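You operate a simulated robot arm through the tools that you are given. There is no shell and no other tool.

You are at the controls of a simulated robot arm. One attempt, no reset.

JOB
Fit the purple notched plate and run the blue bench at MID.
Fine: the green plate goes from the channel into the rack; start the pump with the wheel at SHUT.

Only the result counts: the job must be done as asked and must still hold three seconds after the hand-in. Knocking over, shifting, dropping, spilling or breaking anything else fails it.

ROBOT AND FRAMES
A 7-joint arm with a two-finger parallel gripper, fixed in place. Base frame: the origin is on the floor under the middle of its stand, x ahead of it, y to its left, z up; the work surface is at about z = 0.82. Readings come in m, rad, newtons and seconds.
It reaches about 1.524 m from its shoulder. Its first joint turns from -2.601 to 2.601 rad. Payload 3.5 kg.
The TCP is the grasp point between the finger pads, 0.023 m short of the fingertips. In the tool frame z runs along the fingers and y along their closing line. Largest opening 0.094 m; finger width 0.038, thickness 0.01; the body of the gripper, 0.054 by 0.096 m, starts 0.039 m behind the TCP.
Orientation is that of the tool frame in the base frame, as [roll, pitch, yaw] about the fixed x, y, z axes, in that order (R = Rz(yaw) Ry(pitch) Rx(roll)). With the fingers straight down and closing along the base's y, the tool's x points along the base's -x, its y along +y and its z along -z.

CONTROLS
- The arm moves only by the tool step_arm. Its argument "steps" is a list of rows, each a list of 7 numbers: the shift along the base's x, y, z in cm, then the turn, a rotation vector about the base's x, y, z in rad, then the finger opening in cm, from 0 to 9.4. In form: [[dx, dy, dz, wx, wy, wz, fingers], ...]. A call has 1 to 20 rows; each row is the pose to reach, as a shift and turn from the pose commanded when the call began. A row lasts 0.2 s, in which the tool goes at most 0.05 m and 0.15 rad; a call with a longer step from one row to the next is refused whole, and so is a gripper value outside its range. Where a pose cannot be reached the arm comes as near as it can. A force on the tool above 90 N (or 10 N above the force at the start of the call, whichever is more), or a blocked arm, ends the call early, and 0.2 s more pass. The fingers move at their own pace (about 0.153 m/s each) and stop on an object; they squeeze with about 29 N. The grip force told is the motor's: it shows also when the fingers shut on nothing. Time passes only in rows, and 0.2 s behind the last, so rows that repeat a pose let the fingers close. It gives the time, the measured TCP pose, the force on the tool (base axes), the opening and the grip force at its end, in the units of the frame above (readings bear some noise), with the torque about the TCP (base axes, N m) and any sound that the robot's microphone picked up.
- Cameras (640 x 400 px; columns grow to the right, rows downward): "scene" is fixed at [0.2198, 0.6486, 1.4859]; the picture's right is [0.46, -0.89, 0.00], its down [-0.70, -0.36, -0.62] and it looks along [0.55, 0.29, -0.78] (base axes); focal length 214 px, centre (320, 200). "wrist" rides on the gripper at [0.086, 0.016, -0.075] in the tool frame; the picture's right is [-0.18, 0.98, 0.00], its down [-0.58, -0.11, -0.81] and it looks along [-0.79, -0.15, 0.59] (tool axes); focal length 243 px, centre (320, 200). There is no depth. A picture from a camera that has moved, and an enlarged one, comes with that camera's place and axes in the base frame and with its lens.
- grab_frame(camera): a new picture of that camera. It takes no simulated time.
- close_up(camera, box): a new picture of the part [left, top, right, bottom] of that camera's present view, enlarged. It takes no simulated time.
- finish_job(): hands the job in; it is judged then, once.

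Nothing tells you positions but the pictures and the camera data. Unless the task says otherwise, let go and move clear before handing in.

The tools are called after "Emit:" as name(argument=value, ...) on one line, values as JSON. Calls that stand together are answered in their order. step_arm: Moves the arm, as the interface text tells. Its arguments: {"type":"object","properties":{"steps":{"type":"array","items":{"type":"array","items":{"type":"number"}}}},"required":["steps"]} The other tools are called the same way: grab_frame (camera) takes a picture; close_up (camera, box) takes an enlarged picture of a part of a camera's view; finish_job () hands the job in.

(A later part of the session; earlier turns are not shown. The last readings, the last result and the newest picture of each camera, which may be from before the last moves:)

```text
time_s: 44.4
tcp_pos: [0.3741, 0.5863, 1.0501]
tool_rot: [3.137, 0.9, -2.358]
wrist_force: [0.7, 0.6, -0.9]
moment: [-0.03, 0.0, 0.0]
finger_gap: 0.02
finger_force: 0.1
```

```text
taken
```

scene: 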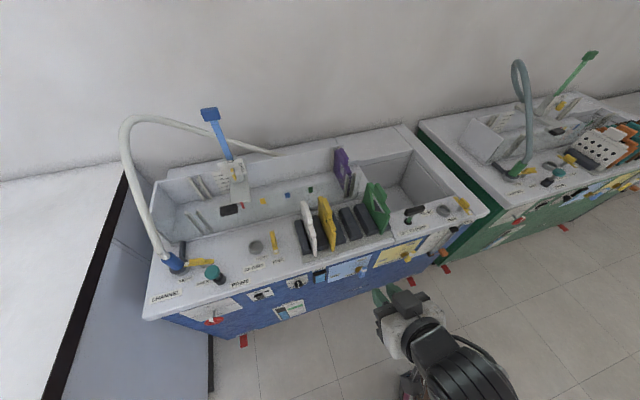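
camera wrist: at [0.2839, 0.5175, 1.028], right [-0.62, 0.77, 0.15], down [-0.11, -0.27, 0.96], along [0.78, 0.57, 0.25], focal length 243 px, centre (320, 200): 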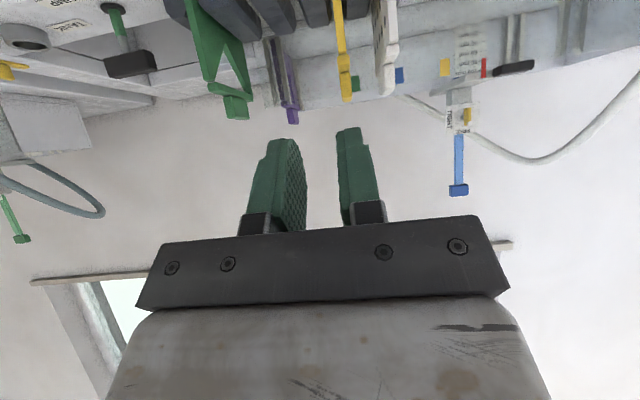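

Mobility is good in this pose. I'm moving down and left to look straight at the wheel and pump switch.

Emit:
step_arm(steps=[[-2.5, 0.5, -3, 0, 0, 0, 2], [-5, 1.5, -6, 0, 0, 0, 2], [-7.5, 3, -9, 0, 0, 0, 2], [-10, 4.5, -12, 0, 0, 0, 2], [-12.5, 6, -15, 0, 0, 0, 2], [-15, 7.5, -18, 0, 0, 0, 2], [-17.5, 9, -21, 0, 0, 0, 2], [-20, 10.3, -24, 0, 0, 0, 2], [-22.5, 11.5, -27, 0, 0, 0, 2], [-25, 12.8, -30, 0, 0, 0, 2], [-28.2, 14.2, -33, 0, 0, 0, 2], [-28.2, 14.2, -33, 0, 0, 0, 2]])

Emit:
grab_frame(camera="wrist")

Emit:
grab_frame(camera="scene")

```text
time_s: 47.0
tcp_pos: [0.0929, 0.7274, 0.7177]
tool_rot: [3.137, 0.898, -2.357]
wrist_force: [0.1, 0.0, -0.1]
moment: [0.02, -0.03, 0.04]
finger_gap: 0.0201
finger_force: 0.0
```

```text
taken
camera wrist: at [0.002, 0.6591, 0.6968], right [-0.62, 0.77, 0.15], down [-0.11, -0.27, 0.96], along [0.78, 0.57, 0.25], focal length 243 px, centre (320, 200)
```

wrist: 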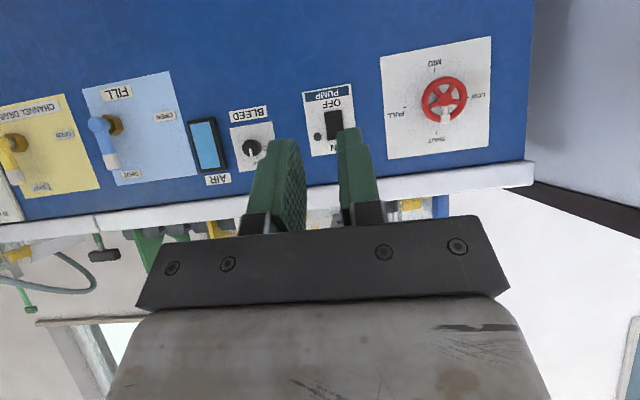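

```text
taken
```

scene: 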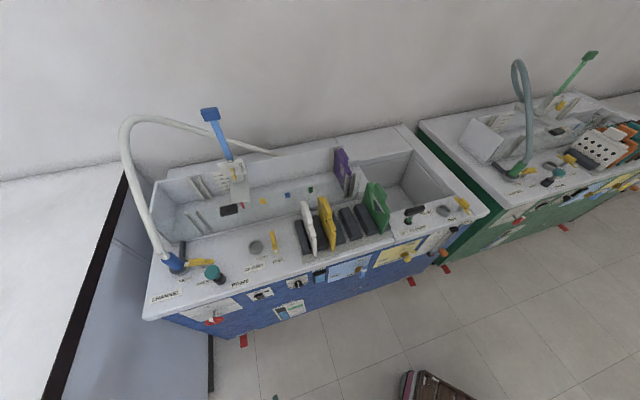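

Excellent, this is a straight front view (upside-down). I'm zooming in on the wheel, the pump switch and the neighbouring controls.

Emit:
close_up(camera="wrist", box=[370, 30, 500, 165])

Emit:
close_up(camera="wrist", box=[290, 70, 370, 165])

Emit:
close_up(camera="wrist", box=[170, 90, 290, 190])

Emit:
close_up(camera="wrist", box=[0, 60, 190, 210])

```text
2.96 times, centred on (435, 98) of wrist
camera zoom: at [0.002, 0.6591, 0.6968], right [-0.62, 0.77, 0.15], down [-0.11, -0.27, 0.96], along [0.78, 0.57, 0.25], focal length 719 px, centre (-21, 504)
```

zoom: 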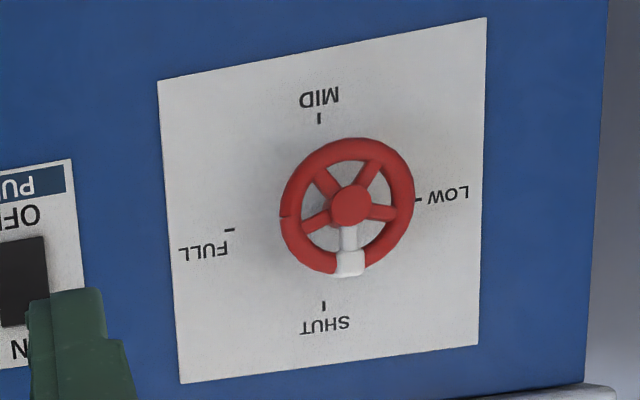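

```text
4.21 times, centred on (330, 118) of wrist
camera zoom: at [0.002, 0.6591, 0.6968], right [-0.62, 0.77, 0.15], down [-0.11, -0.27, 0.96], along [0.78, 0.57, 0.25], focal length 1022 px, centre (278, 547)
```

zoom: 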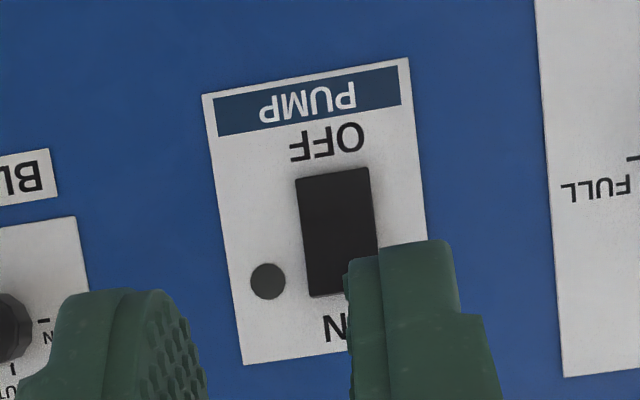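

```text
4.00 times, centred on (230, 140) of wrist
camera zoom: at [0.002, 0.6591, 0.6968], right [-0.62, 0.77, 0.15], down [-0.11, -0.27, 0.96], along [0.78, 0.57, 0.25], focal length 970 px, centre (680, 440)
```

zoom: 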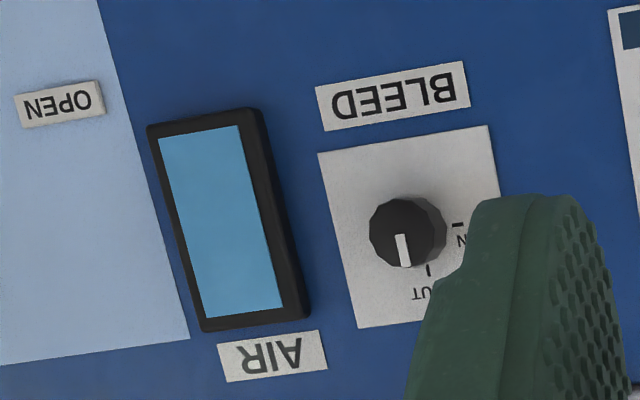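

```text
2.67 times, centred on (95, 135) of wrist
camera zoom: at [0.002, 0.6591, 0.6968], right [-0.62, 0.77, 0.15], down [-0.11, -0.27, 0.96], along [0.78, 0.57, 0.25], focal length 647 px, centre (920, 373)
```

zoom: 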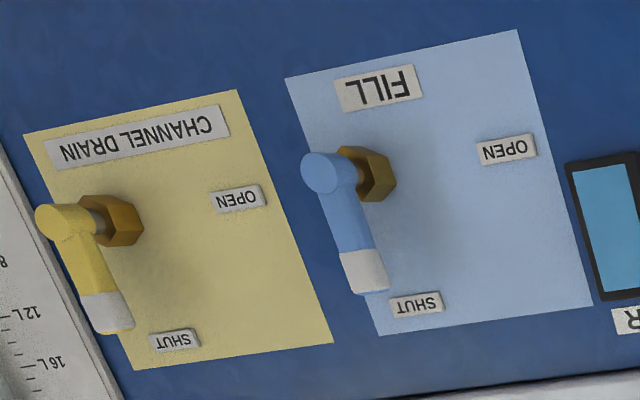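

All states are confirmed: wheel at SHUT, pump OFF, BLEED, FILL and DRAIN shut, AIR window full of water. The upper half of the pump rocker (its ON end) is at about u=-0.441, z=0.70, so I'm closing the fingers and moving to just in front of it.

Emit:
step_arm(steps=[[1.5, 1.4, -0.5, 0.03, -0.03, 0, 1], [3, 2.8, -1, 0.06, -0.06, 0, 0], [4.5, 4.2, -1.5, 0.09, -0.09, 0, 0], [6, 5.6, -2, 0.12, -0.12, 0, 0], [7.5, 7, -2.4, 0.15, -0.15, 0, 0], [9.5, 8.8, -2.7, 0.18, -0.18, 0, 0], [11.5, 10.5, -3, 0.212, -0.212, 0, 0], [13.5, 12.3, -3, 0.212, -0.212, 0, 0], [14.5, 13.3, -3, 0.212, -0.212, 0, 0], [14.5, 13.3, -3, 0.212, -0.212, 0, 0]])

Emit:
grab_frame(camera="wrist")

Emit:
grab_frame(camera="scene")

Emit:
close_up(camera="scene", box=[200, 250, 320, 350])

```text
time_s: 49.2
tcp_pos: [0.2369, 0.8619, 0.6893]
tool_rot: [3.138, 1.199, -2.357]
wrist_force: [0.1, 0.3, -0.4]
moment: [0.0, 0.03, -0.02]
finger_gap: 0.0001
finger_force: 28.9
```

```text
taken
camera wrist: at [0.1552, 0.8008, 0.6356], right [-0.65, 0.74, 0.17], down [-0.3, -0.46, 0.83], along [0.7, 0.49, 0.52], focal length 243 px, centre (320, 200)
```

wrist: 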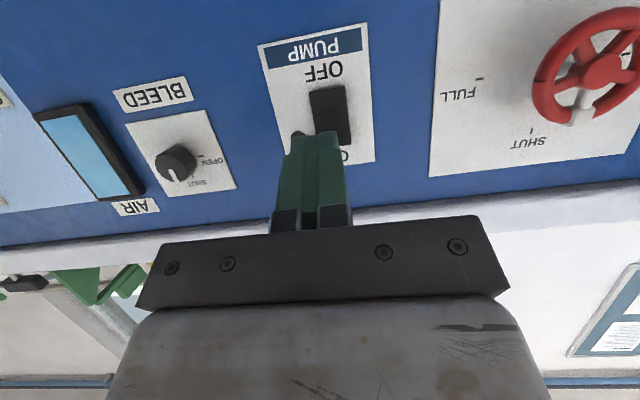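

```text
taken
```

scene: 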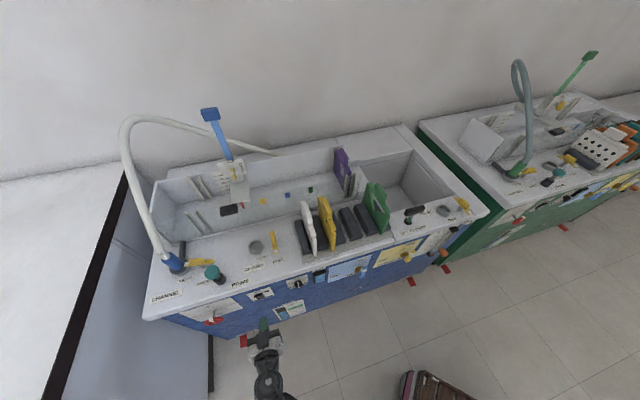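

```text
4.00 times, centred on (260, 300) of scene
camera zoom: at [0.2198, 0.6486, 1.4859], right [0.46, -0.89, 0.0], down [-0.7, -0.36, -0.62], along [0.55, 0.29, -0.78], focal length 858 px, centre (560, -200)
```

zoom: 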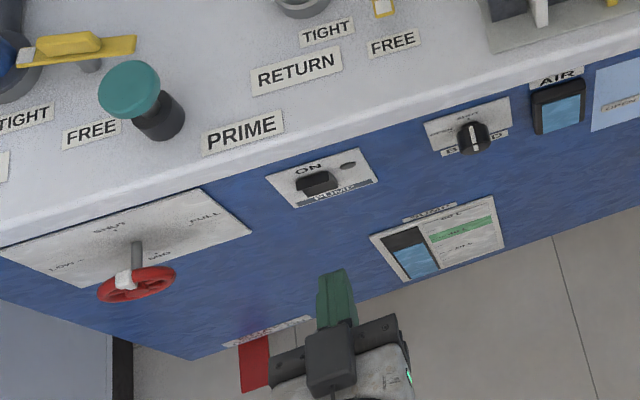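

The fingertips are just in front of the panel, so I'm zooming in to refine the rocker's position.

Emit:
close_up(camera="wrist", box=[270, 60, 390, 180])

Emit:
close_up(camera="scene", box=[260, 280, 300, 310])

```text
3.33 times, centred on (330, 120) of wrist
camera zoom: at [0.1552, 0.8008, 0.6356], right [-0.65, 0.74, 0.17], down [-0.3, -0.46, 0.83], along [0.7, 0.49, 0.52], focal length 809 px, centre (287, 467)
```

zoom: 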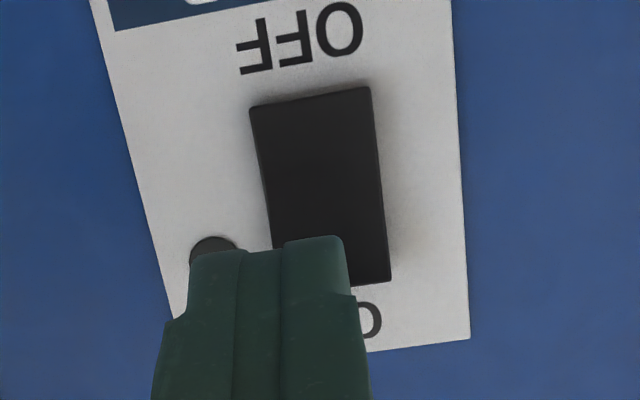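

```text
13.33 times, centred on (280, 295) of scene
camera zoom: at [0.2198, 0.6486, 1.4859], right [0.46, -0.89, 0.0], down [-0.7, -0.36, -0.62], along [0.55, 0.29, -0.78], focal length 2860 px, centre (853, -1067)
```

zoom: 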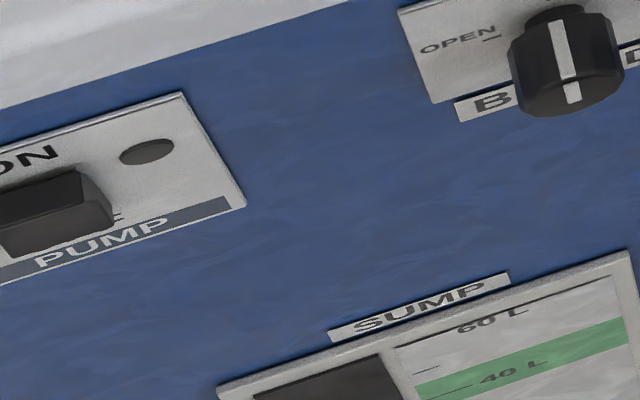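

The ON end of the rocker is at about u=-0.4445, z=0.70. I'm adjusting slightly and advancing to near contact.

Emit:
step_arm(steps=[[-0.18, 0.18, 0.6, 0, 0, 0, 0], [0.8, 1.2, 0.6, 0, 0, 0, 0], [1.8, 2.2, 0.6, 0, 0, 0, 0], [2.8, 3.1, 0.6, 0, 0, 0, 0], [3.3, 3.7, 0.6, 0, 0, 0, 0], [3.3, 3.7, 0.6, 0, 0, 0, 0]])

Emit:
close_up(camera="wrist", box=[240, 60, 400, 210])

Emit:
close_up(camera="scene", box=[240, 275, 310, 325])

```text
time_s: 50.6
tcp_pos: [0.2709, 0.8982, 0.6951]
tool_rot: [3.137, 1.199, -2.357]
wrist_force: [-0.2, 0.4, -0.2]
moment: [0.02, 0.01, 0.01]
finger_gap: 0.0
finger_force: 29.5
```

```text
2.67 times, centred on (320, 135) of wrist
camera zoom: at [0.1883, 0.8379, 0.6416], right [-0.65, 0.74, 0.17], down [-0.3, -0.46, 0.83], along [0.7, 0.49, 0.52], focal length 647 px, centre (320, 373)
```

zoom: 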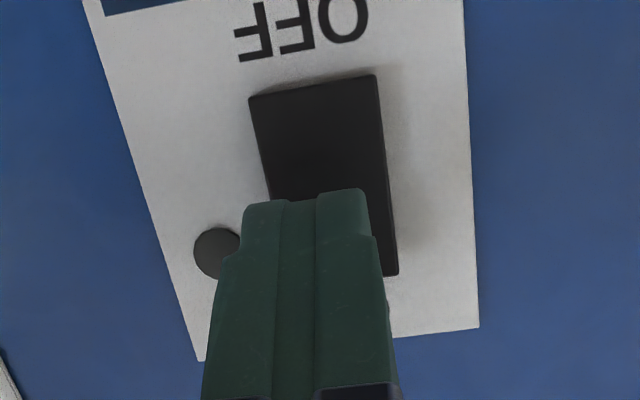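

```text
8.00 times, centred on (275, 300) of scene
camera zoom: at [0.2198, 0.6486, 1.4859], right [0.46, -0.89, 0.0], down [-0.7, -0.36, -0.62], along [0.55, 0.29, -0.78], focal length 1716 px, centre (680, -600)
```

zoom: 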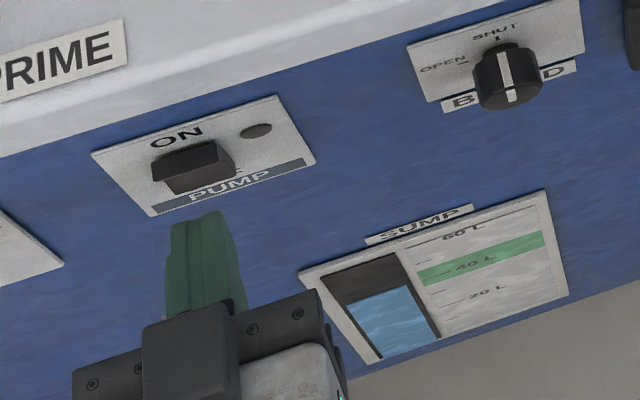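

The fingertips are a few millimetres off the rocker. I'm pressing in small steps and watching for force, sound and the lamp.

Emit:
step_arm(steps=[[0.2, 0.2, 0, 0, 0, 0, 0], [0.4, 0.4, 0, 0, 0, 0, 0], [0.6, 0.6, 0, 0, 0, 0, 0]])

Emit:
step_arm(steps=[[0.2, 0.2, 0, 0, 0, 0, 0], [0.4, 0.4, 0, 0, 0, 0, 0]])

Emit:
close_up(camera="scene", box=[240, 275, 310, 325])

```text
time_s: 51.4
tcp_pos: [0.2771, 0.9042, 0.6952]
tool_rot: [3.134, 1.2, -2.357]
wrist_force: [-0.4, 0.8, 0.0]
moment: [0.01, -0.01, -0.01]
finger_gap: 0.0002
finger_force: 29.1
```

```text
time_s: 52.0
tcp_pos: [0.2798, 0.9074, 0.6968]
tool_rot: [3.133, 1.199, -2.357]
wrist_force: [-0.8, -1.8, 0.5]
moment: [0.04, 0.01, -0.05]
finger_gap: 0.0
finger_force: 29.5
```

```text
8.00 times, centred on (275, 300) of scene
camera zoom: at [0.2198, 0.6486, 1.4859], right [0.46, -0.89, 0.0], down [-0.7, -0.36, -0.62], along [0.55, 0.29, -0.78], focal length 1716 px, centre (680, -600)
```

zoom: 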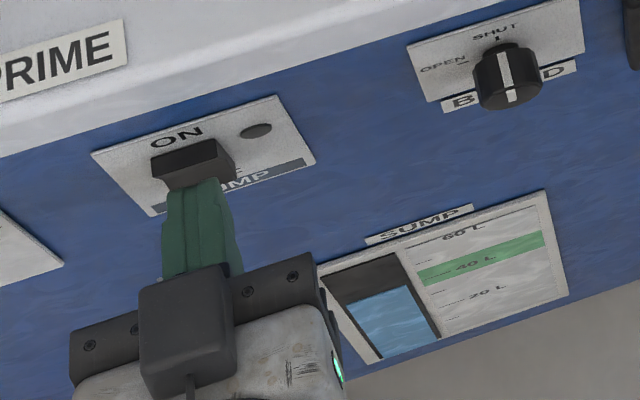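

There's light contact starting now. I'm continuing the press.

Emit:
step_arm(steps=[[0.2, 0.2, 0, 0, 0, 0, 0], [0.4, 0.4, 0, 0, 0, 0, 0]])

Emit:
close_up(camera="wrist", box=[240, 60, 400, 210])

```text
time_s: 52.6
tcp_pos: [0.2829, 0.9107, 0.6951]
tool_rot: [3.134, 1.199, -2.359]
wrist_force: [-16.6, -16.6, -3.3]
moment: [0.0, -0.16, 0.0]
finger_gap: 0.0
finger_force: 28.8
heard: click
```

```text
2.67 times, centred on (320, 135) of wrist
camera zoom: at [0.2006, 0.85, 0.6418], right [-0.65, 0.74, 0.17], down [-0.3, -0.46, 0.83], along [0.7, 0.49, 0.52], focal length 647 px, centre (320, 373)
```

zoom: 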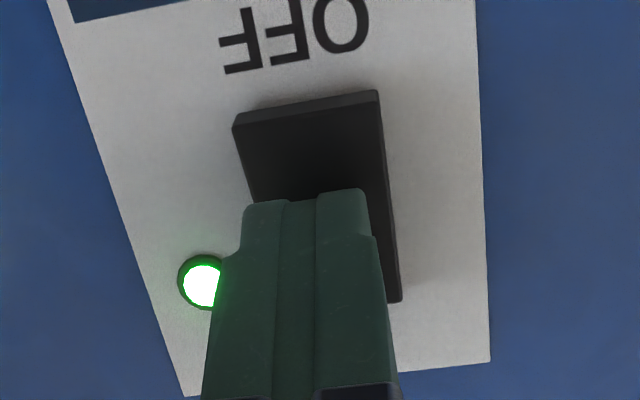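

A click was heard and the lamp is green, so the pump is running with the wheel at SHUT. I'm backing off from the switch.

Emit:
step_arm(steps=[[-1, -1, 0, 0, 0, 0, 0], [-3, -3, 0, 0, 0, 0, 0], [-5.5, -5.5, 0, 0, 0, 0, 0], [-8, -8, 0, 0, 0, 0, 0], [-11, -11, 0, 0, 0, 0, 0], [-11, -11, 0, 0, 0, 0, 0]])

Emit:
grab_frame(camera="wrist")

Emit:
grab_frame(camera="scene")

```text
time_s: 54.0
tcp_pos: [0.1733, 0.8024, 0.696]
tool_rot: [3.134, 1.198, -2.357]
wrist_force: [0.4, -0.6, 0.5]
moment: [0.03, -0.01, 0.0]
finger_gap: 0.0
finger_force: 28.9
```

```text
taken
camera wrist: at [0.0915, 0.7411, 0.6415], right [-0.65, 0.74, 0.17], down [-0.3, -0.46, 0.83], along [0.7, 0.49, 0.52], focal length 243 px, centre (320, 200)
```

wrist: 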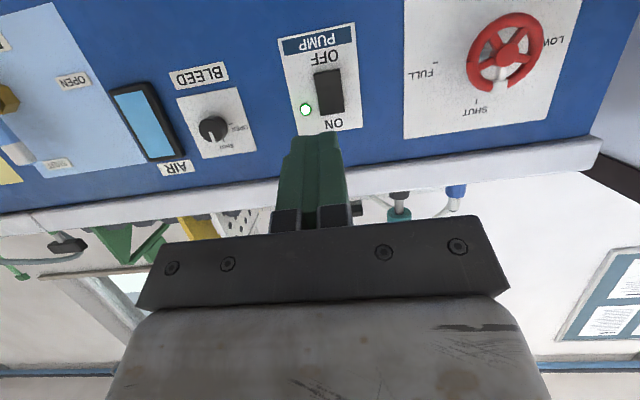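

```text
taken
```

scene: 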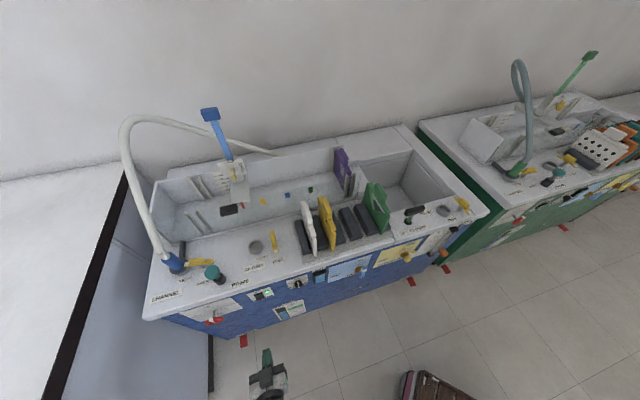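

I'm zooming in on the wheel to pin down its axis before gripping it.

Emit:
close_up(camera="wrist", box=[400, 0, 600, 125])

Emit:
close_up(camera="scene", box=[240, 275, 310, 325])

Emit:
close_up(camera="scene", box=[150, 130, 370, 260])

```text
3.20 times, centred on (500, 62) of wrist
camera zoom: at [0.0915, 0.7411, 0.6415], right [-0.65, 0.74, 0.17], down [-0.3, -0.46, 0.83], along [0.7, 0.49, 0.52], focal length 776 px, centre (-256, 640)
```

zoom: 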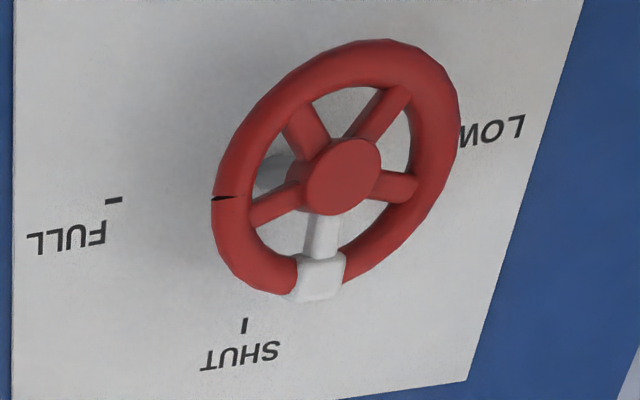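

```text
8.00 times, centred on (275, 300) of scene
camera zoom: at [0.2198, 0.6486, 1.4859], right [0.46, -0.89, 0.0], down [-0.7, -0.36, -0.62], along [0.55, 0.29, -0.78], focal length 1716 px, centre (680, -600)
```

zoom: 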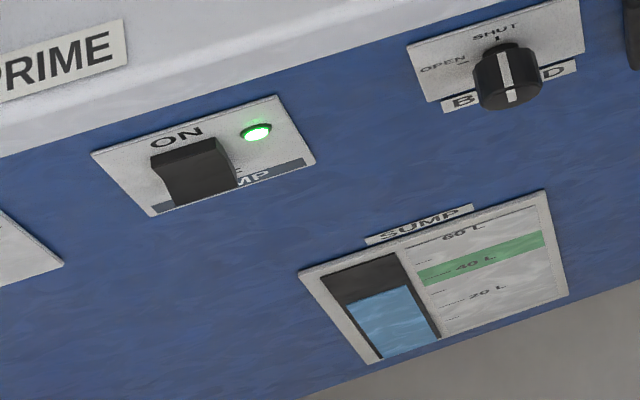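

```text
2.91 times, centred on (260, 195) of scene
camera zoom: at [0.2198, 0.6486, 1.4859], right [0.46, -0.89, 0.0], down [-0.7, -0.36, -0.62], along [0.55, 0.29, -0.78], focal length 624 px, centre (494, 214)
```

zoom: 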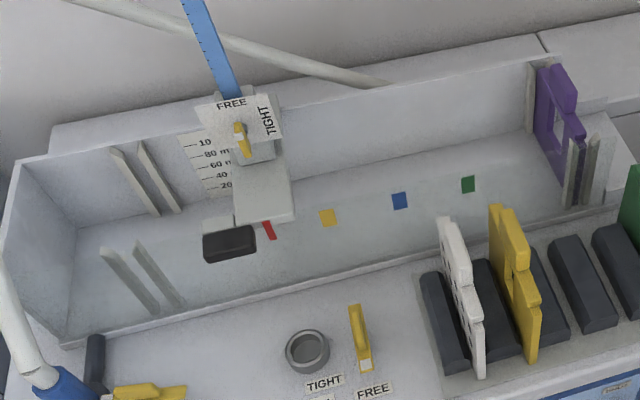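

The wheel axis is at about u=-0.602, z=0.674, with the rim plane at w≈0.842 and a radius of about 3 cm. I'm moving in front of it with the fingers horizontal and opened wide.

Emit:
step_arm(steps=[[-1, 1.8, -0.3, 0.035, -0.035, 0, 2], [-2, 3.6, -0.6, 0.07, -0.07, 0, 5], [-3, 5.4, -0.9, 0.105, -0.105, 0, 9], [-4, 7.2, -1.2, 0.14, -0.14, 0, 9.2], [-5, 9, -1.5, 0.175, -0.175, 0, 9.2], [-6, 11, -1.8, 0.21, -0.21, 0, 9.2], [-7, 13, -2, 0.24, -0.24, 0, 9.2], [-7.73, 14.6, -2.1, 0.263, -0.263, 0, 9.2], [-7.73, 14.6, -2.1, 0.263, -0.263, 0, 9.2]])

Emit:
grab_frame(camera="wrist")

Emit:
close_up(camera="scene", box=[140, 270, 300, 400])

```text
time_s: 56.0
tcp_pos: [0.0985, 0.9493, 0.6761]
tool_rot: [0.457, 1.567, 1.249]
wrist_force: [0.3, -0.6, -0.5]
moment: [-0.02, -0.03, -0.02]
finger_gap: 0.092
finger_force: 0.1
```

```text
taken
camera wrist: at [0.034, 0.907, 0.588], right [-0.7, 0.69, 0.18], down [-0.49, -0.65, 0.58], along [0.52, 0.32, 0.79], focal length 243 px, centre (320, 200)
```

wrist: 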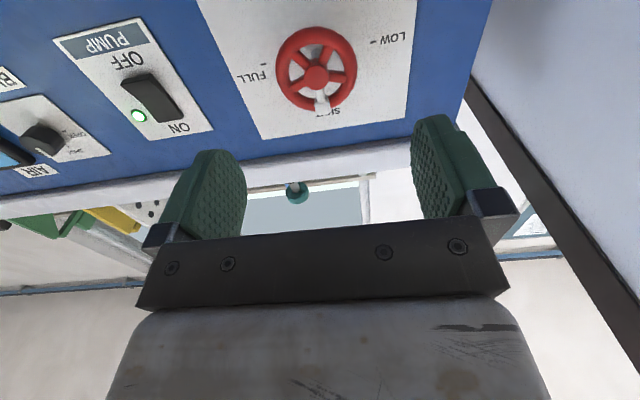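

```text
3.08 times, centred on (220, 335) of scene
camera zoom: at [0.2198, 0.6486, 1.4859], right [0.46, -0.89, 0.0], down [-0.7, -0.36, -0.62], along [0.55, 0.29, -0.78], focal length 660 px, centre (628, -215)
```

zoom: 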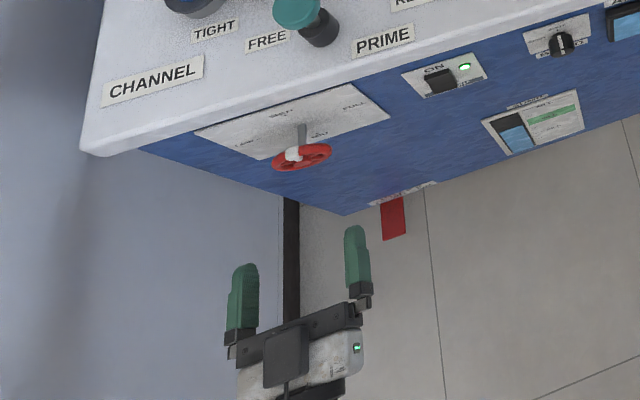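

The hand is in line with the wheel. I'm zooming in to fine-tune centring.

Emit:
close_up(camera="wrist", box=[240, 0, 400, 130])

Emit:
close_up(camera="scene", box=[170, 295, 270, 380])

```text
3.08 times, centred on (320, 65) of wrist
camera zoom: at [0.034, 0.907, 0.588], right [-0.7, 0.69, 0.18], down [-0.49, -0.65, 0.58], along [0.52, 0.32, 0.79], focal length 746 px, centre (320, 615)
```

zoom: 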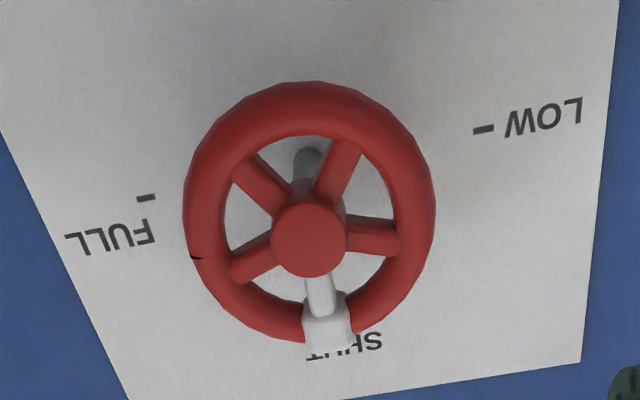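

```text
4.71 times, centred on (220, 338) of scene
camera zoom: at [0.2198, 0.6486, 1.4859], right [0.46, -0.89, 0.0], down [-0.7, -0.36, -0.62], along [0.55, 0.29, -0.78], focal length 1009 px, centre (791, -447)
```

zoom: 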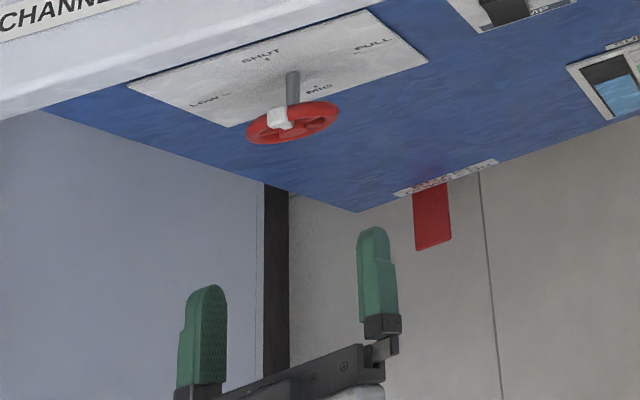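

The wheel centre is confirmed to within about 2 mm. I'm pre-rotating the hand 45° clockwise in free space so each counter-clockwise stroke has room.

Emit:
step_arm(steps=[[0.13, -0.13, -0.07, 0.0926, 0.0926, 0, 9.2], [0.13, -0.13, -0.07, 0.185, 0.185, 0, 9.2], [0.13, -0.13, -0.07, 0.278, 0.278, 0, 9.2], [0.13, -0.13, -0.07, 0.37, 0.37, 0, 9.2], [0.13, -0.13, -0.07, 0.463, 0.463, 0, 9.2], [0.13, -0.13, -0.07, 0.555, 0.555, 0, 9.2], [0.13, -0.13, -0.07, 0.555, 0.555, 0, 9.2]])

Emit:
grab_frame(camera="wrist")

Emit:
close_up(camera="scene", box=[140, 270, 300, 400])

```text
time_s: 57.6
tcp_pos: [0.0982, 0.9473, 0.674]
tool_rot: [1.565, 0.786, 2.354]
wrist_force: [0.2, 0.5, -0.3]
moment: [0.01, -0.04, 0.01]
finger_gap: 0.092
finger_force: 0.0
```

```text
taken
camera wrist: at [-0.0051, 0.9456, 0.6236], right [-0.4, 0.4, 0.83], down [-0.22, -0.92, 0.33], along [0.89, -0.05, 0.46], focal length 243 px, centre (320, 200)
```

wrist: 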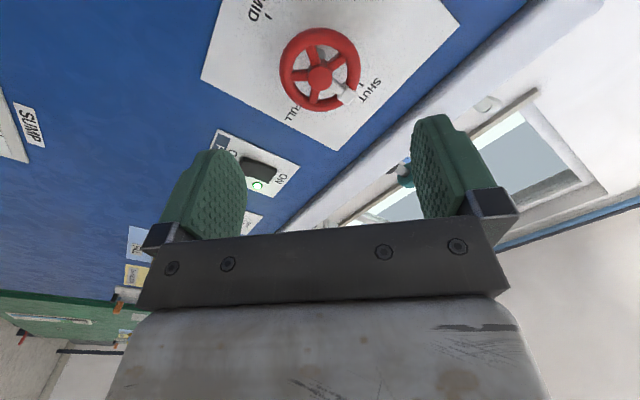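

```text
3.08 times, centred on (220, 335) of scene
camera zoom: at [0.2198, 0.6486, 1.4859], right [0.46, -0.89, 0.0], down [-0.7, -0.36, -0.62], along [0.55, 0.29, -0.78], focal length 660 px, centre (628, -215)
```

zoom: 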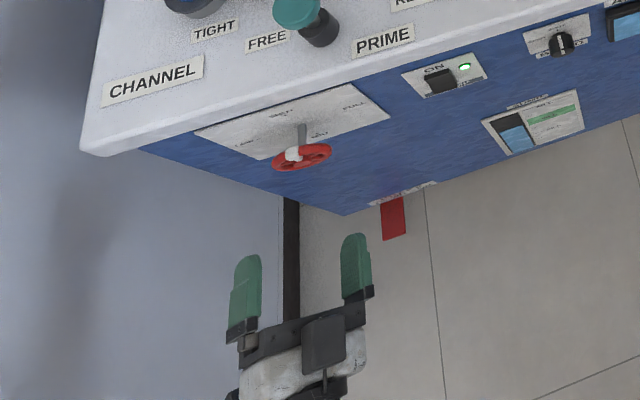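

The rotation worked and the wheel axis stays centred in both orientations. I'm advancing so the fingers straddle the wheel.

Emit:
step_arm(steps=[[2, 2, 0, 0, 0, 0, 9.2], [4, 4, 0, 0, 0, 0, 9.2], [5.5, 5.5, 0, 0, 0, 0, 9.2], [6.8, 6.8, 0, 0, 0, 0, 9.2], [6.8, 6.8, 0, 0, 0, 0, 9.2]])

Emit:
grab_frame(camera="wrist")

Emit:
close_up(camera="scene", box=[170, 290, 270, 370])

```text
time_s: 58.8
tcp_pos: [0.1655, 1.0139, 0.6744]
tool_rot: [1.565, 0.785, 2.357]
wrist_force: [-1.0, -0.8, -0.5]
moment: [0.0, -0.04, -0.02]
finger_gap: 0.0921
finger_force: 0.1
```

```text
taken
camera wrist: at [0.0634, 1.0126, 0.6236], right [-0.4, 0.4, 0.82], down [-0.22, -0.92, 0.33], along [0.89, -0.05, 0.46], focal length 243 px, centre (320, 200)
```

wrist: 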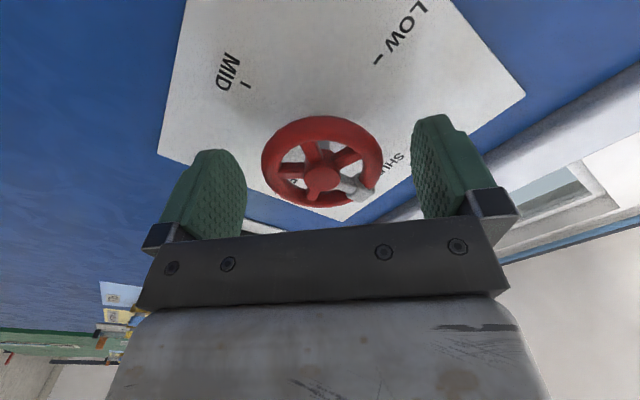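

```text
5.00 times, centred on (220, 330) of scene
camera zoom: at [0.2198, 0.6486, 1.4859], right [0.46, -0.89, 0.0], down [-0.7, -0.36, -0.62], along [0.55, 0.29, -0.78], focal length 1072 px, centre (820, -450)
```

zoom: 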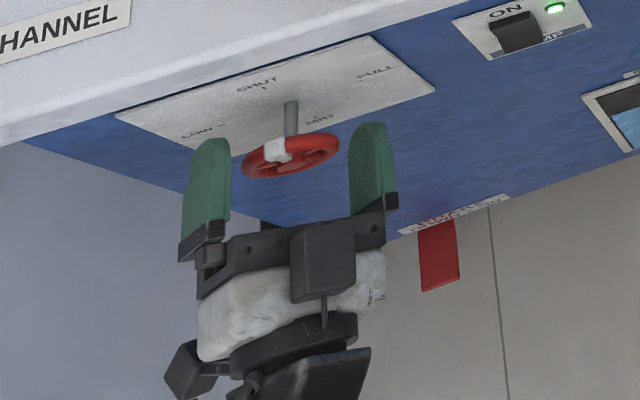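

The wheel sits centred between the fingers, so I'm closing on the rim.

Emit:
step_arm(steps=[[0.25, 0.25, 0, 0, 0, 0, 8], [0.25, 0.25, 0, 0, 0, 0, 7], [0.25, 0.25, 0, 0, 0, 0, 6.2], [0.25, 0.25, 0, 0, 0, 0, 5], [0.25, 0.25, 0, 0, 0, 0, 4], [0.25, 0.25, 0, 0, 0, 0, 4]])

Emit:
grab_frame(camera="wrist")

```text
time_s: 60.2
tcp_pos: [0.1689, 1.0172, 0.6742]
tool_rot: [1.563, 0.787, 2.356]
wrist_force: [-0.5, 6.9, 8.5]
moment: [-0.16, 0.14, 0.2]
finger_gap: 0.0597
finger_force: 45.1
```

```text
taken
camera wrist: at [0.0654, 1.0157, 0.6241], right [-0.4, 0.4, 0.82], down [-0.22, -0.92, 0.33], along [0.89, -0.05, 0.46], focal length 243 px, centre (320, 200)
```

wrist: 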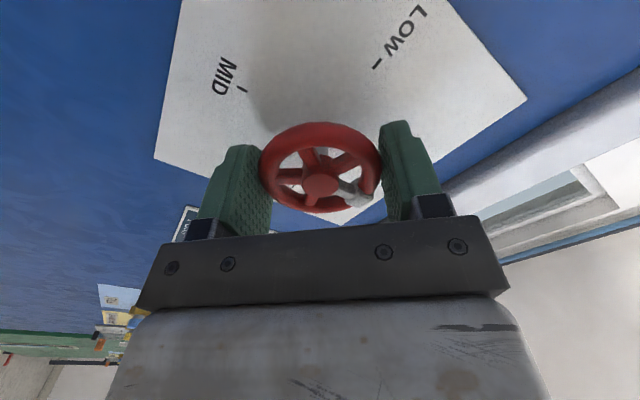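

The rim is gripped with a 60 mm gap. I'm turning counter-clockwise 45° first to see how the wheel follows.

Emit:
step_arm(steps=[[-0.05, 0.05, 0.07, -0.0926, -0.0926, 0, 4], [-0.05, 0.05, 0.07, -0.185, -0.185, 0, 4], [-0.05, 0.05, 0.07, -0.278, -0.278, 0, 4], [-0.05, 0.05, 0.07, -0.37, -0.37, 0, 4], [-0.05, 0.05, 0.07, -0.463, -0.463, 0, 4], [-0.05, 0.05, 0.07, -0.555, -0.555, 0, 4], [-0.05, 0.05, 0.07, -0.555, -0.555, 0, 4]])

Emit:
grab_frame(camera="wrist")

Emit:
close_up(camera="scene", box=[170, 290, 270, 370])

```text
time_s: 61.8
tcp_pos: [0.1677, 1.0182, 0.6742]
tool_rot: [-1.553, 1.57, -0.763]
wrist_force: [3.9, -10.5, -7.8]
moment: [0.73, -0.77, -0.53]
finger_gap: 0.06
finger_force: 44.8
```

```text
taken
camera wrist: at [0.1055, 0.9755, 0.5875], right [-0.7, 0.69, 0.18], down [-0.49, -0.65, 0.58], along [0.52, 0.32, 0.79], focal length 243 px, centre (320, 200)
```

wrist: 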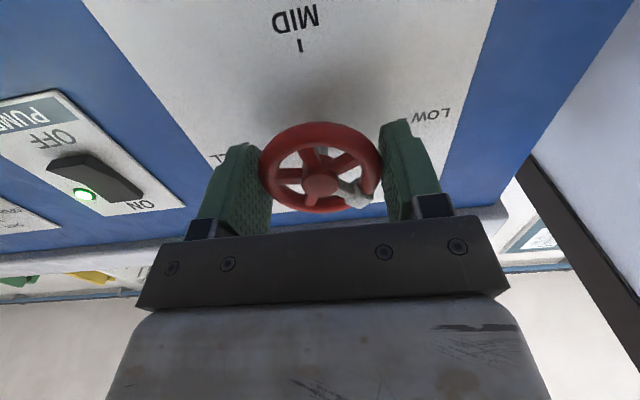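

```text
5.00 times, centred on (220, 330) of scene
camera zoom: at [0.2198, 0.6486, 1.4859], right [0.46, -0.89, 0.0], down [-0.7, -0.36, -0.62], along [0.55, 0.29, -0.78], focal length 1072 px, centre (820, -450)
```

zoom: 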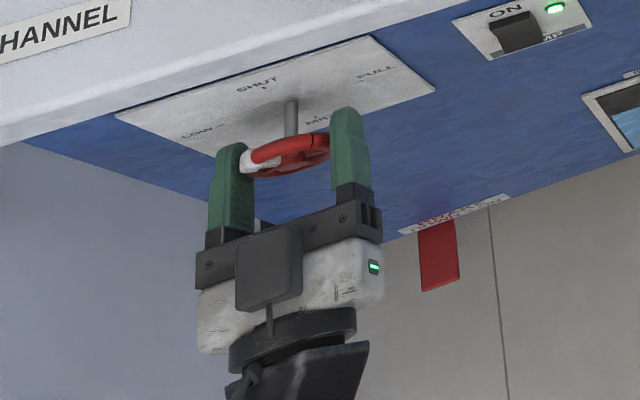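

The wheel is turning with the hand, and the marker is now halfway to LOW. I'm removing the small side offset and turning another 45°.

Emit:
step_arm(steps=[[0.06, -0.06, -0.08, -0.0926, -0.0926, 0, 4], [0.06, -0.06, -0.08, -0.185, -0.185, 0, 4], [0.06, -0.06, -0.08, -0.278, -0.278, 0, 4], [0.06, -0.06, -0.08, -0.37, -0.37, 0, 4], [0.06, -0.06, -0.08, -0.463, -0.463, 0, 4], [0.06, -0.06, -0.08, -0.555, -0.555, 0, 4], [0.06, -0.06, -0.08, -0.555, -0.555, 0, 4]])

Emit:
grab_frame(camera="wrist")

Emit:
close_up(camera="scene", box=[170, 290, 270, 370])

```text
time_s: 63.4
tcp_pos: [0.1698, 1.018, 0.6748]
tool_rot: [-1.573, 0.784, -0.783]
wrist_force: [7.7, -9.0, 13.8]
moment: [0.02, -0.04, 0.77]
finger_gap: 0.0596
finger_force: 45.5
```

```text
taken
camera wrist: at [0.1524, 0.9287, 0.6018], right [-0.59, 0.58, -0.57], down [-0.81, -0.34, 0.49], along [0.09, 0.74, 0.66], focal length 243 px, centre (320, 200)
```

wrist: 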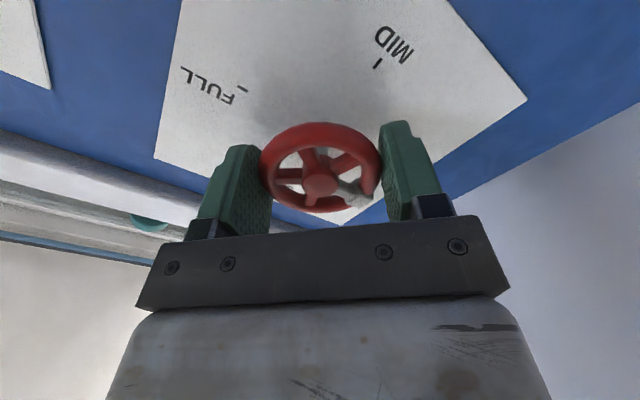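

```text
5.00 times, centred on (220, 330) of scene
camera zoom: at [0.2198, 0.6486, 1.4859], right [0.46, -0.89, 0.0], down [-0.7, -0.36, -0.62], along [0.55, 0.29, -0.78], focal length 1072 px, centre (820, -450)
```

zoom: 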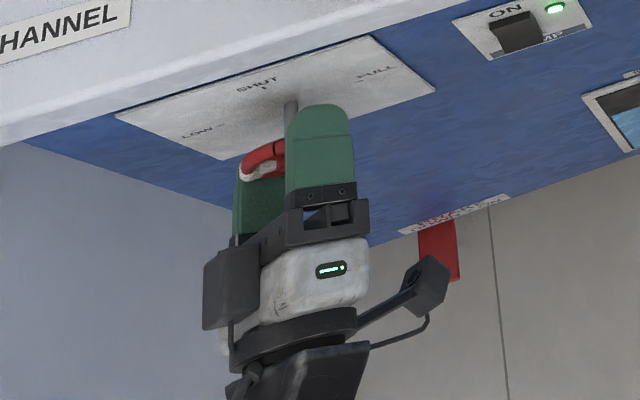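

The marker is now at LOW after 90°. I'm releasing the rim, applying a small centring correction and rotating the open hand back for the second stroke.

Emit:
step_arm(steps=[[0, 0, 0, 0, 0, 0, 6.5], [0.03, -0.03, 0.15, 0, 0, 0, 7.5], [0.07, -0.07, 0.3, 0, 0, 0, 9.2], [0.07, -0.07, 0.3, 0, 0, 0, 9.2]])

Emit:
grab_frame(camera="wrist")

Emit:
close_up(camera="scene", box=[170, 290, 270, 370])

```text
time_s: 64.4
tcp_pos: [0.1706, 1.0169, 0.6767]
tool_rot: [-1.576, 0.786, -0.786]
wrist_force: [-0.5, 0.4, -0.4]
moment: [0.02, -0.01, -0.03]
finger_gap: 0.0917
finger_force: 0.1
```

```text
taken
camera wrist: at [0.1526, 0.9287, 0.604], right [-0.59, 0.58, -0.56], down [-0.8, -0.34, 0.49], along [0.1, 0.74, 0.66], focal length 243 px, centre (320, 200)
```

wrist: 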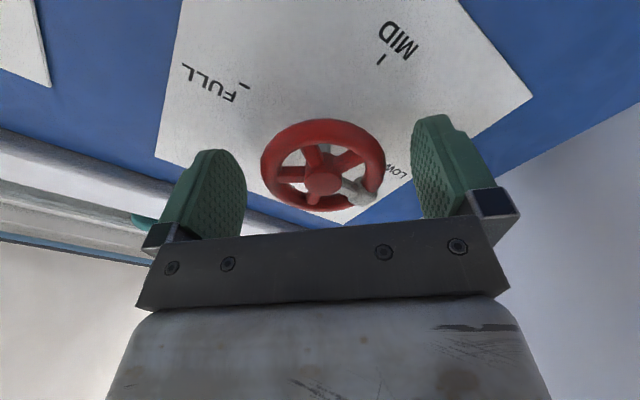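

```text
5.00 times, centred on (220, 330) of scene
camera zoom: at [0.2198, 0.6486, 1.4859], right [0.46, -0.89, 0.0], down [-0.7, -0.36, -0.62], along [0.55, 0.29, -0.78], focal length 1072 px, centre (820, -450)
```

zoom: 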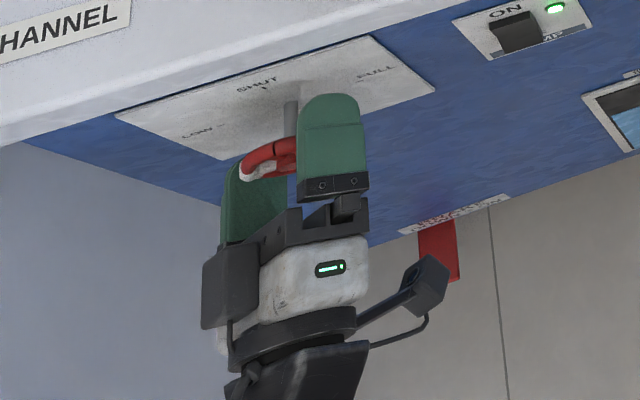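

The marker holds at LOW after release. I'm rotating the open hand back 90° clockwise around the wheel.

Emit:
step_arm(steps=[[0, 0, 0, 0.0926, 0.0926, 0, 9.2], [0, 0, 0, 0.185, 0.185, 0, 9.2], [0, 0, 0, 0.278, 0.278, 0, 9.2], [0, 0, 0, 0.37, 0.37, 0, 9.2], [0, 0, 0, 0.463, 0.463, 0, 9.2], [0, 0, 0, 0.555, 0.555, 0, 9.2], [0, 0, 0, 0.648, 0.648, 0, 9.2], [0, 0, 0, 0.74, 0.74, 0, 9.2], [0, 0, 0, 0.833, 0.833, 0, 9.2], [0, 0, 0, 0.926, 0.926, 0, 9.2], [0, 0, 0, 1.018, 1.018, 0, 9.2], [0, 0, 0, 1.111, 1.111, 0, 9.2], [0, 0, 0, 1.111, 1.111, 0, 9.2]])

Emit:
grab_frame(camera="wrist")

Emit:
close_up(camera="wrist", box=[150, 90, 470, 250])

```text
time_s: 67.2
tcp_pos: [0.171, 1.0163, 0.6771]
tool_rot: [1.565, 0.781, 2.358]
wrist_force: [-0.8, -0.3, -1.4]
moment: [-0.01, -0.02, -0.02]
finger_gap: 0.092
finger_force: 0.0
```

```text
taken
camera wrist: at [0.0664, 1.0151, 0.6265], right [-0.4, 0.39, 0.83], down [-0.22, -0.92, 0.33], along [0.89, -0.05, 0.46], focal length 243 px, centre (320, 200)
```

wrist: 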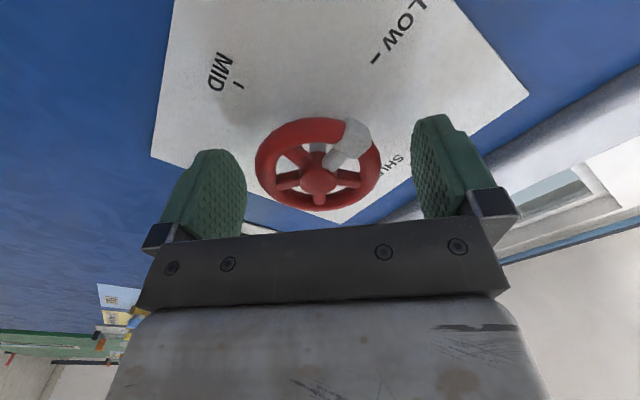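

```text
2.00 times, centred on (310, 170) of wrist
camera zoom: at [0.0664, 1.0151, 0.6265], right [-0.4, 0.39, 0.83], down [-0.22, -0.92, 0.33], along [0.89, -0.05, 0.46], focal length 485 px, centre (340, 260)
```

zoom: 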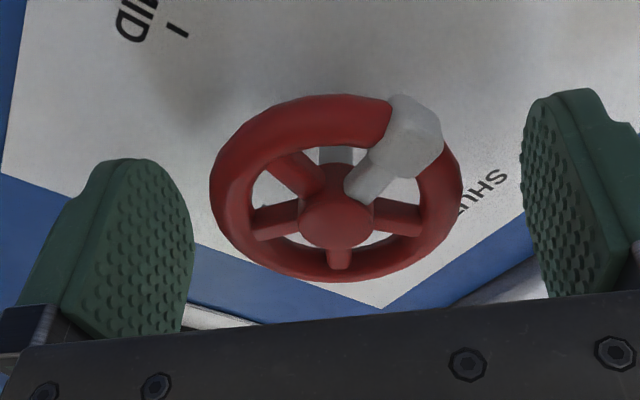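

The marker points at LOW and the wheel is centred to about 1 mm. I'm gripping again and turning another 45°.

Emit:
step_arm(steps=[[0, 0, -0.1, 0, 0, 0, 8], [0, 0, -0.1, 0, 0, 0, 7], [0, 0, -0.1, 0, 0, 0, 6.2], [0, 0, -0.1, 0, 0, 0, 5], [0, 0, -0.1, 0, 0, 0, 4], [0, 0, -0.1, 0, 0, 0, 4]])

Emit:
step_arm(steps=[[0, 0, 0, -0.0926, -0.0926, 0, 4], [0, 0, 0, -0.185, -0.185, 0, 4], [0, 0, 0, -0.278, -0.278, 0, 4], [0, 0, 0, -0.37, -0.37, 0, 4], [0, 0, 0, -0.463, -0.463, 0, 4], [0, 0, 0, -0.555, -0.555, 0, 4], [0, 0, 0, -0.555, -0.555, 0, 4]])

Emit:
grab_frame(camera="wrist")

```text
time_s: 68.6
tcp_pos: [0.1705, 1.0169, 0.6764]
tool_rot: [1.566, 0.783, 2.356]
wrist_force: [0.0, -1.1, -0.1]
moment: [-0.09, 0.11, -0.22]
finger_gap: 0.0599
finger_force: 45.0
```

```text
time_s: 70.2
tcp_pos: [0.1697, 1.0163, 0.6767]
tool_rot: [-0.477, 1.569, 0.315]
wrist_force: [-2.2, 15.9, 14.3]
moment: [0.22, -0.13, -0.4]
finger_gap: 0.0597
finger_force: 44.9
```

```text
taken
camera wrist: at [0.1058, 0.9755, 0.5894], right [-0.7, 0.69, 0.18], down [-0.49, -0.65, 0.58], along [0.52, 0.32, 0.79], focal length 243 px, centre (320, 200)
```

wrist: 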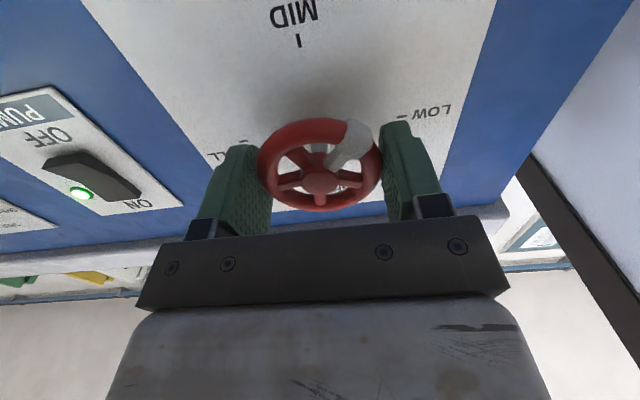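

It's halfway between LOW and MID and turning cleanly. Here is the last 45°.

Emit:
step_arm(steps=[[0, 0, 0, -0.0926, -0.0926, 0, 4], [0, 0, 0, -0.185, -0.185, 0, 4], [0, 0, 0, -0.278, -0.278, 0, 4], [0, 0, 0, -0.37, -0.37, 0, 4], [0, 0, 0, -0.463, -0.463, 0, 4], [0, 0, 0, -0.555, -0.555, 0, 4], [0, 0, 0, -0.555, -0.555, 0, 4]])

Emit:
grab_frame(camera="wrist")

Emit:
close_up(camera="wrist", box=[220, 20, 460, 230])

Emit:
close_up(camera="scene", box=[170, 290, 270, 370])

```text
time_s: 71.8
tcp_pos: [0.1694, 1.0174, 0.6761]
tool_rot: [-1.575, 0.784, -0.783]
wrist_force: [-13.4, 36.0, 14.4]
moment: [0.57, -0.44, -0.09]
finger_gap: 0.0601
finger_force: 44.8
```

```text
taken
camera wrist: at [0.1517, 0.9296, 0.6032], right [-0.59, 0.58, -0.57], down [-0.8, -0.34, 0.49], along [0.09, 0.74, 0.66], focal length 243 px, centre (320, 200)
```

wrist: 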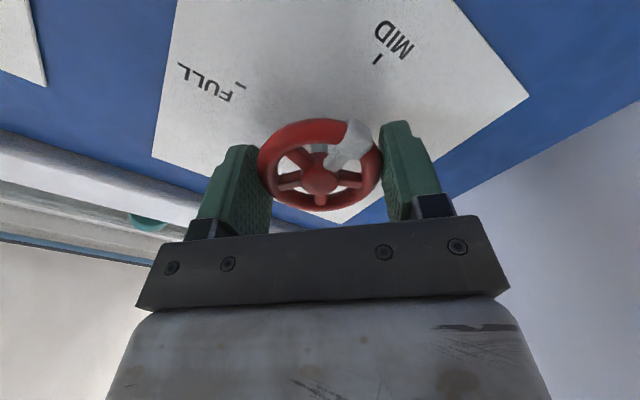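

```text
1.90 times, centred on (340, 125) of wrist
camera zoom: at [0.1517, 0.9296, 0.6032], right [-0.59, 0.58, -0.57], down [-0.8, -0.34, 0.49], along [0.09, 0.74, 0.66], focal length 462 px, centre (282, 343)
```

zoom: 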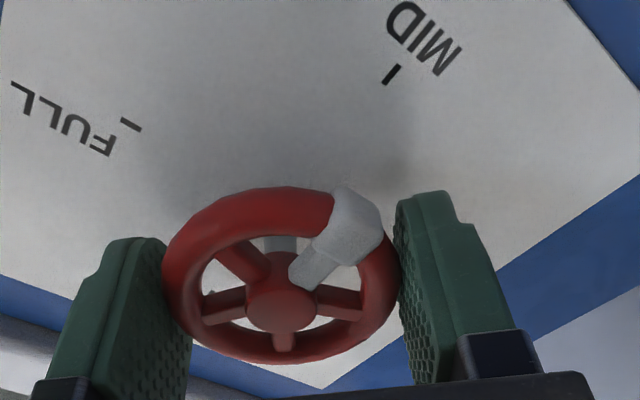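

```text
5.00 times, centred on (220, 330) of scene
camera zoom: at [0.2198, 0.6486, 1.4859], right [0.46, -0.89, 0.0], down [-0.7, -0.36, -0.62], along [0.55, 0.29, -0.78], focal length 1072 px, centre (820, -450)
```

zoom: 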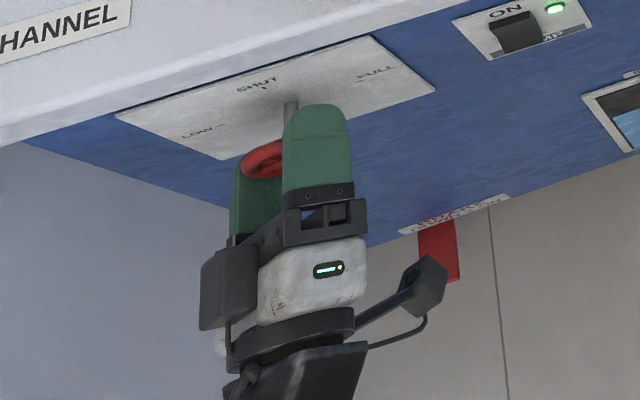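

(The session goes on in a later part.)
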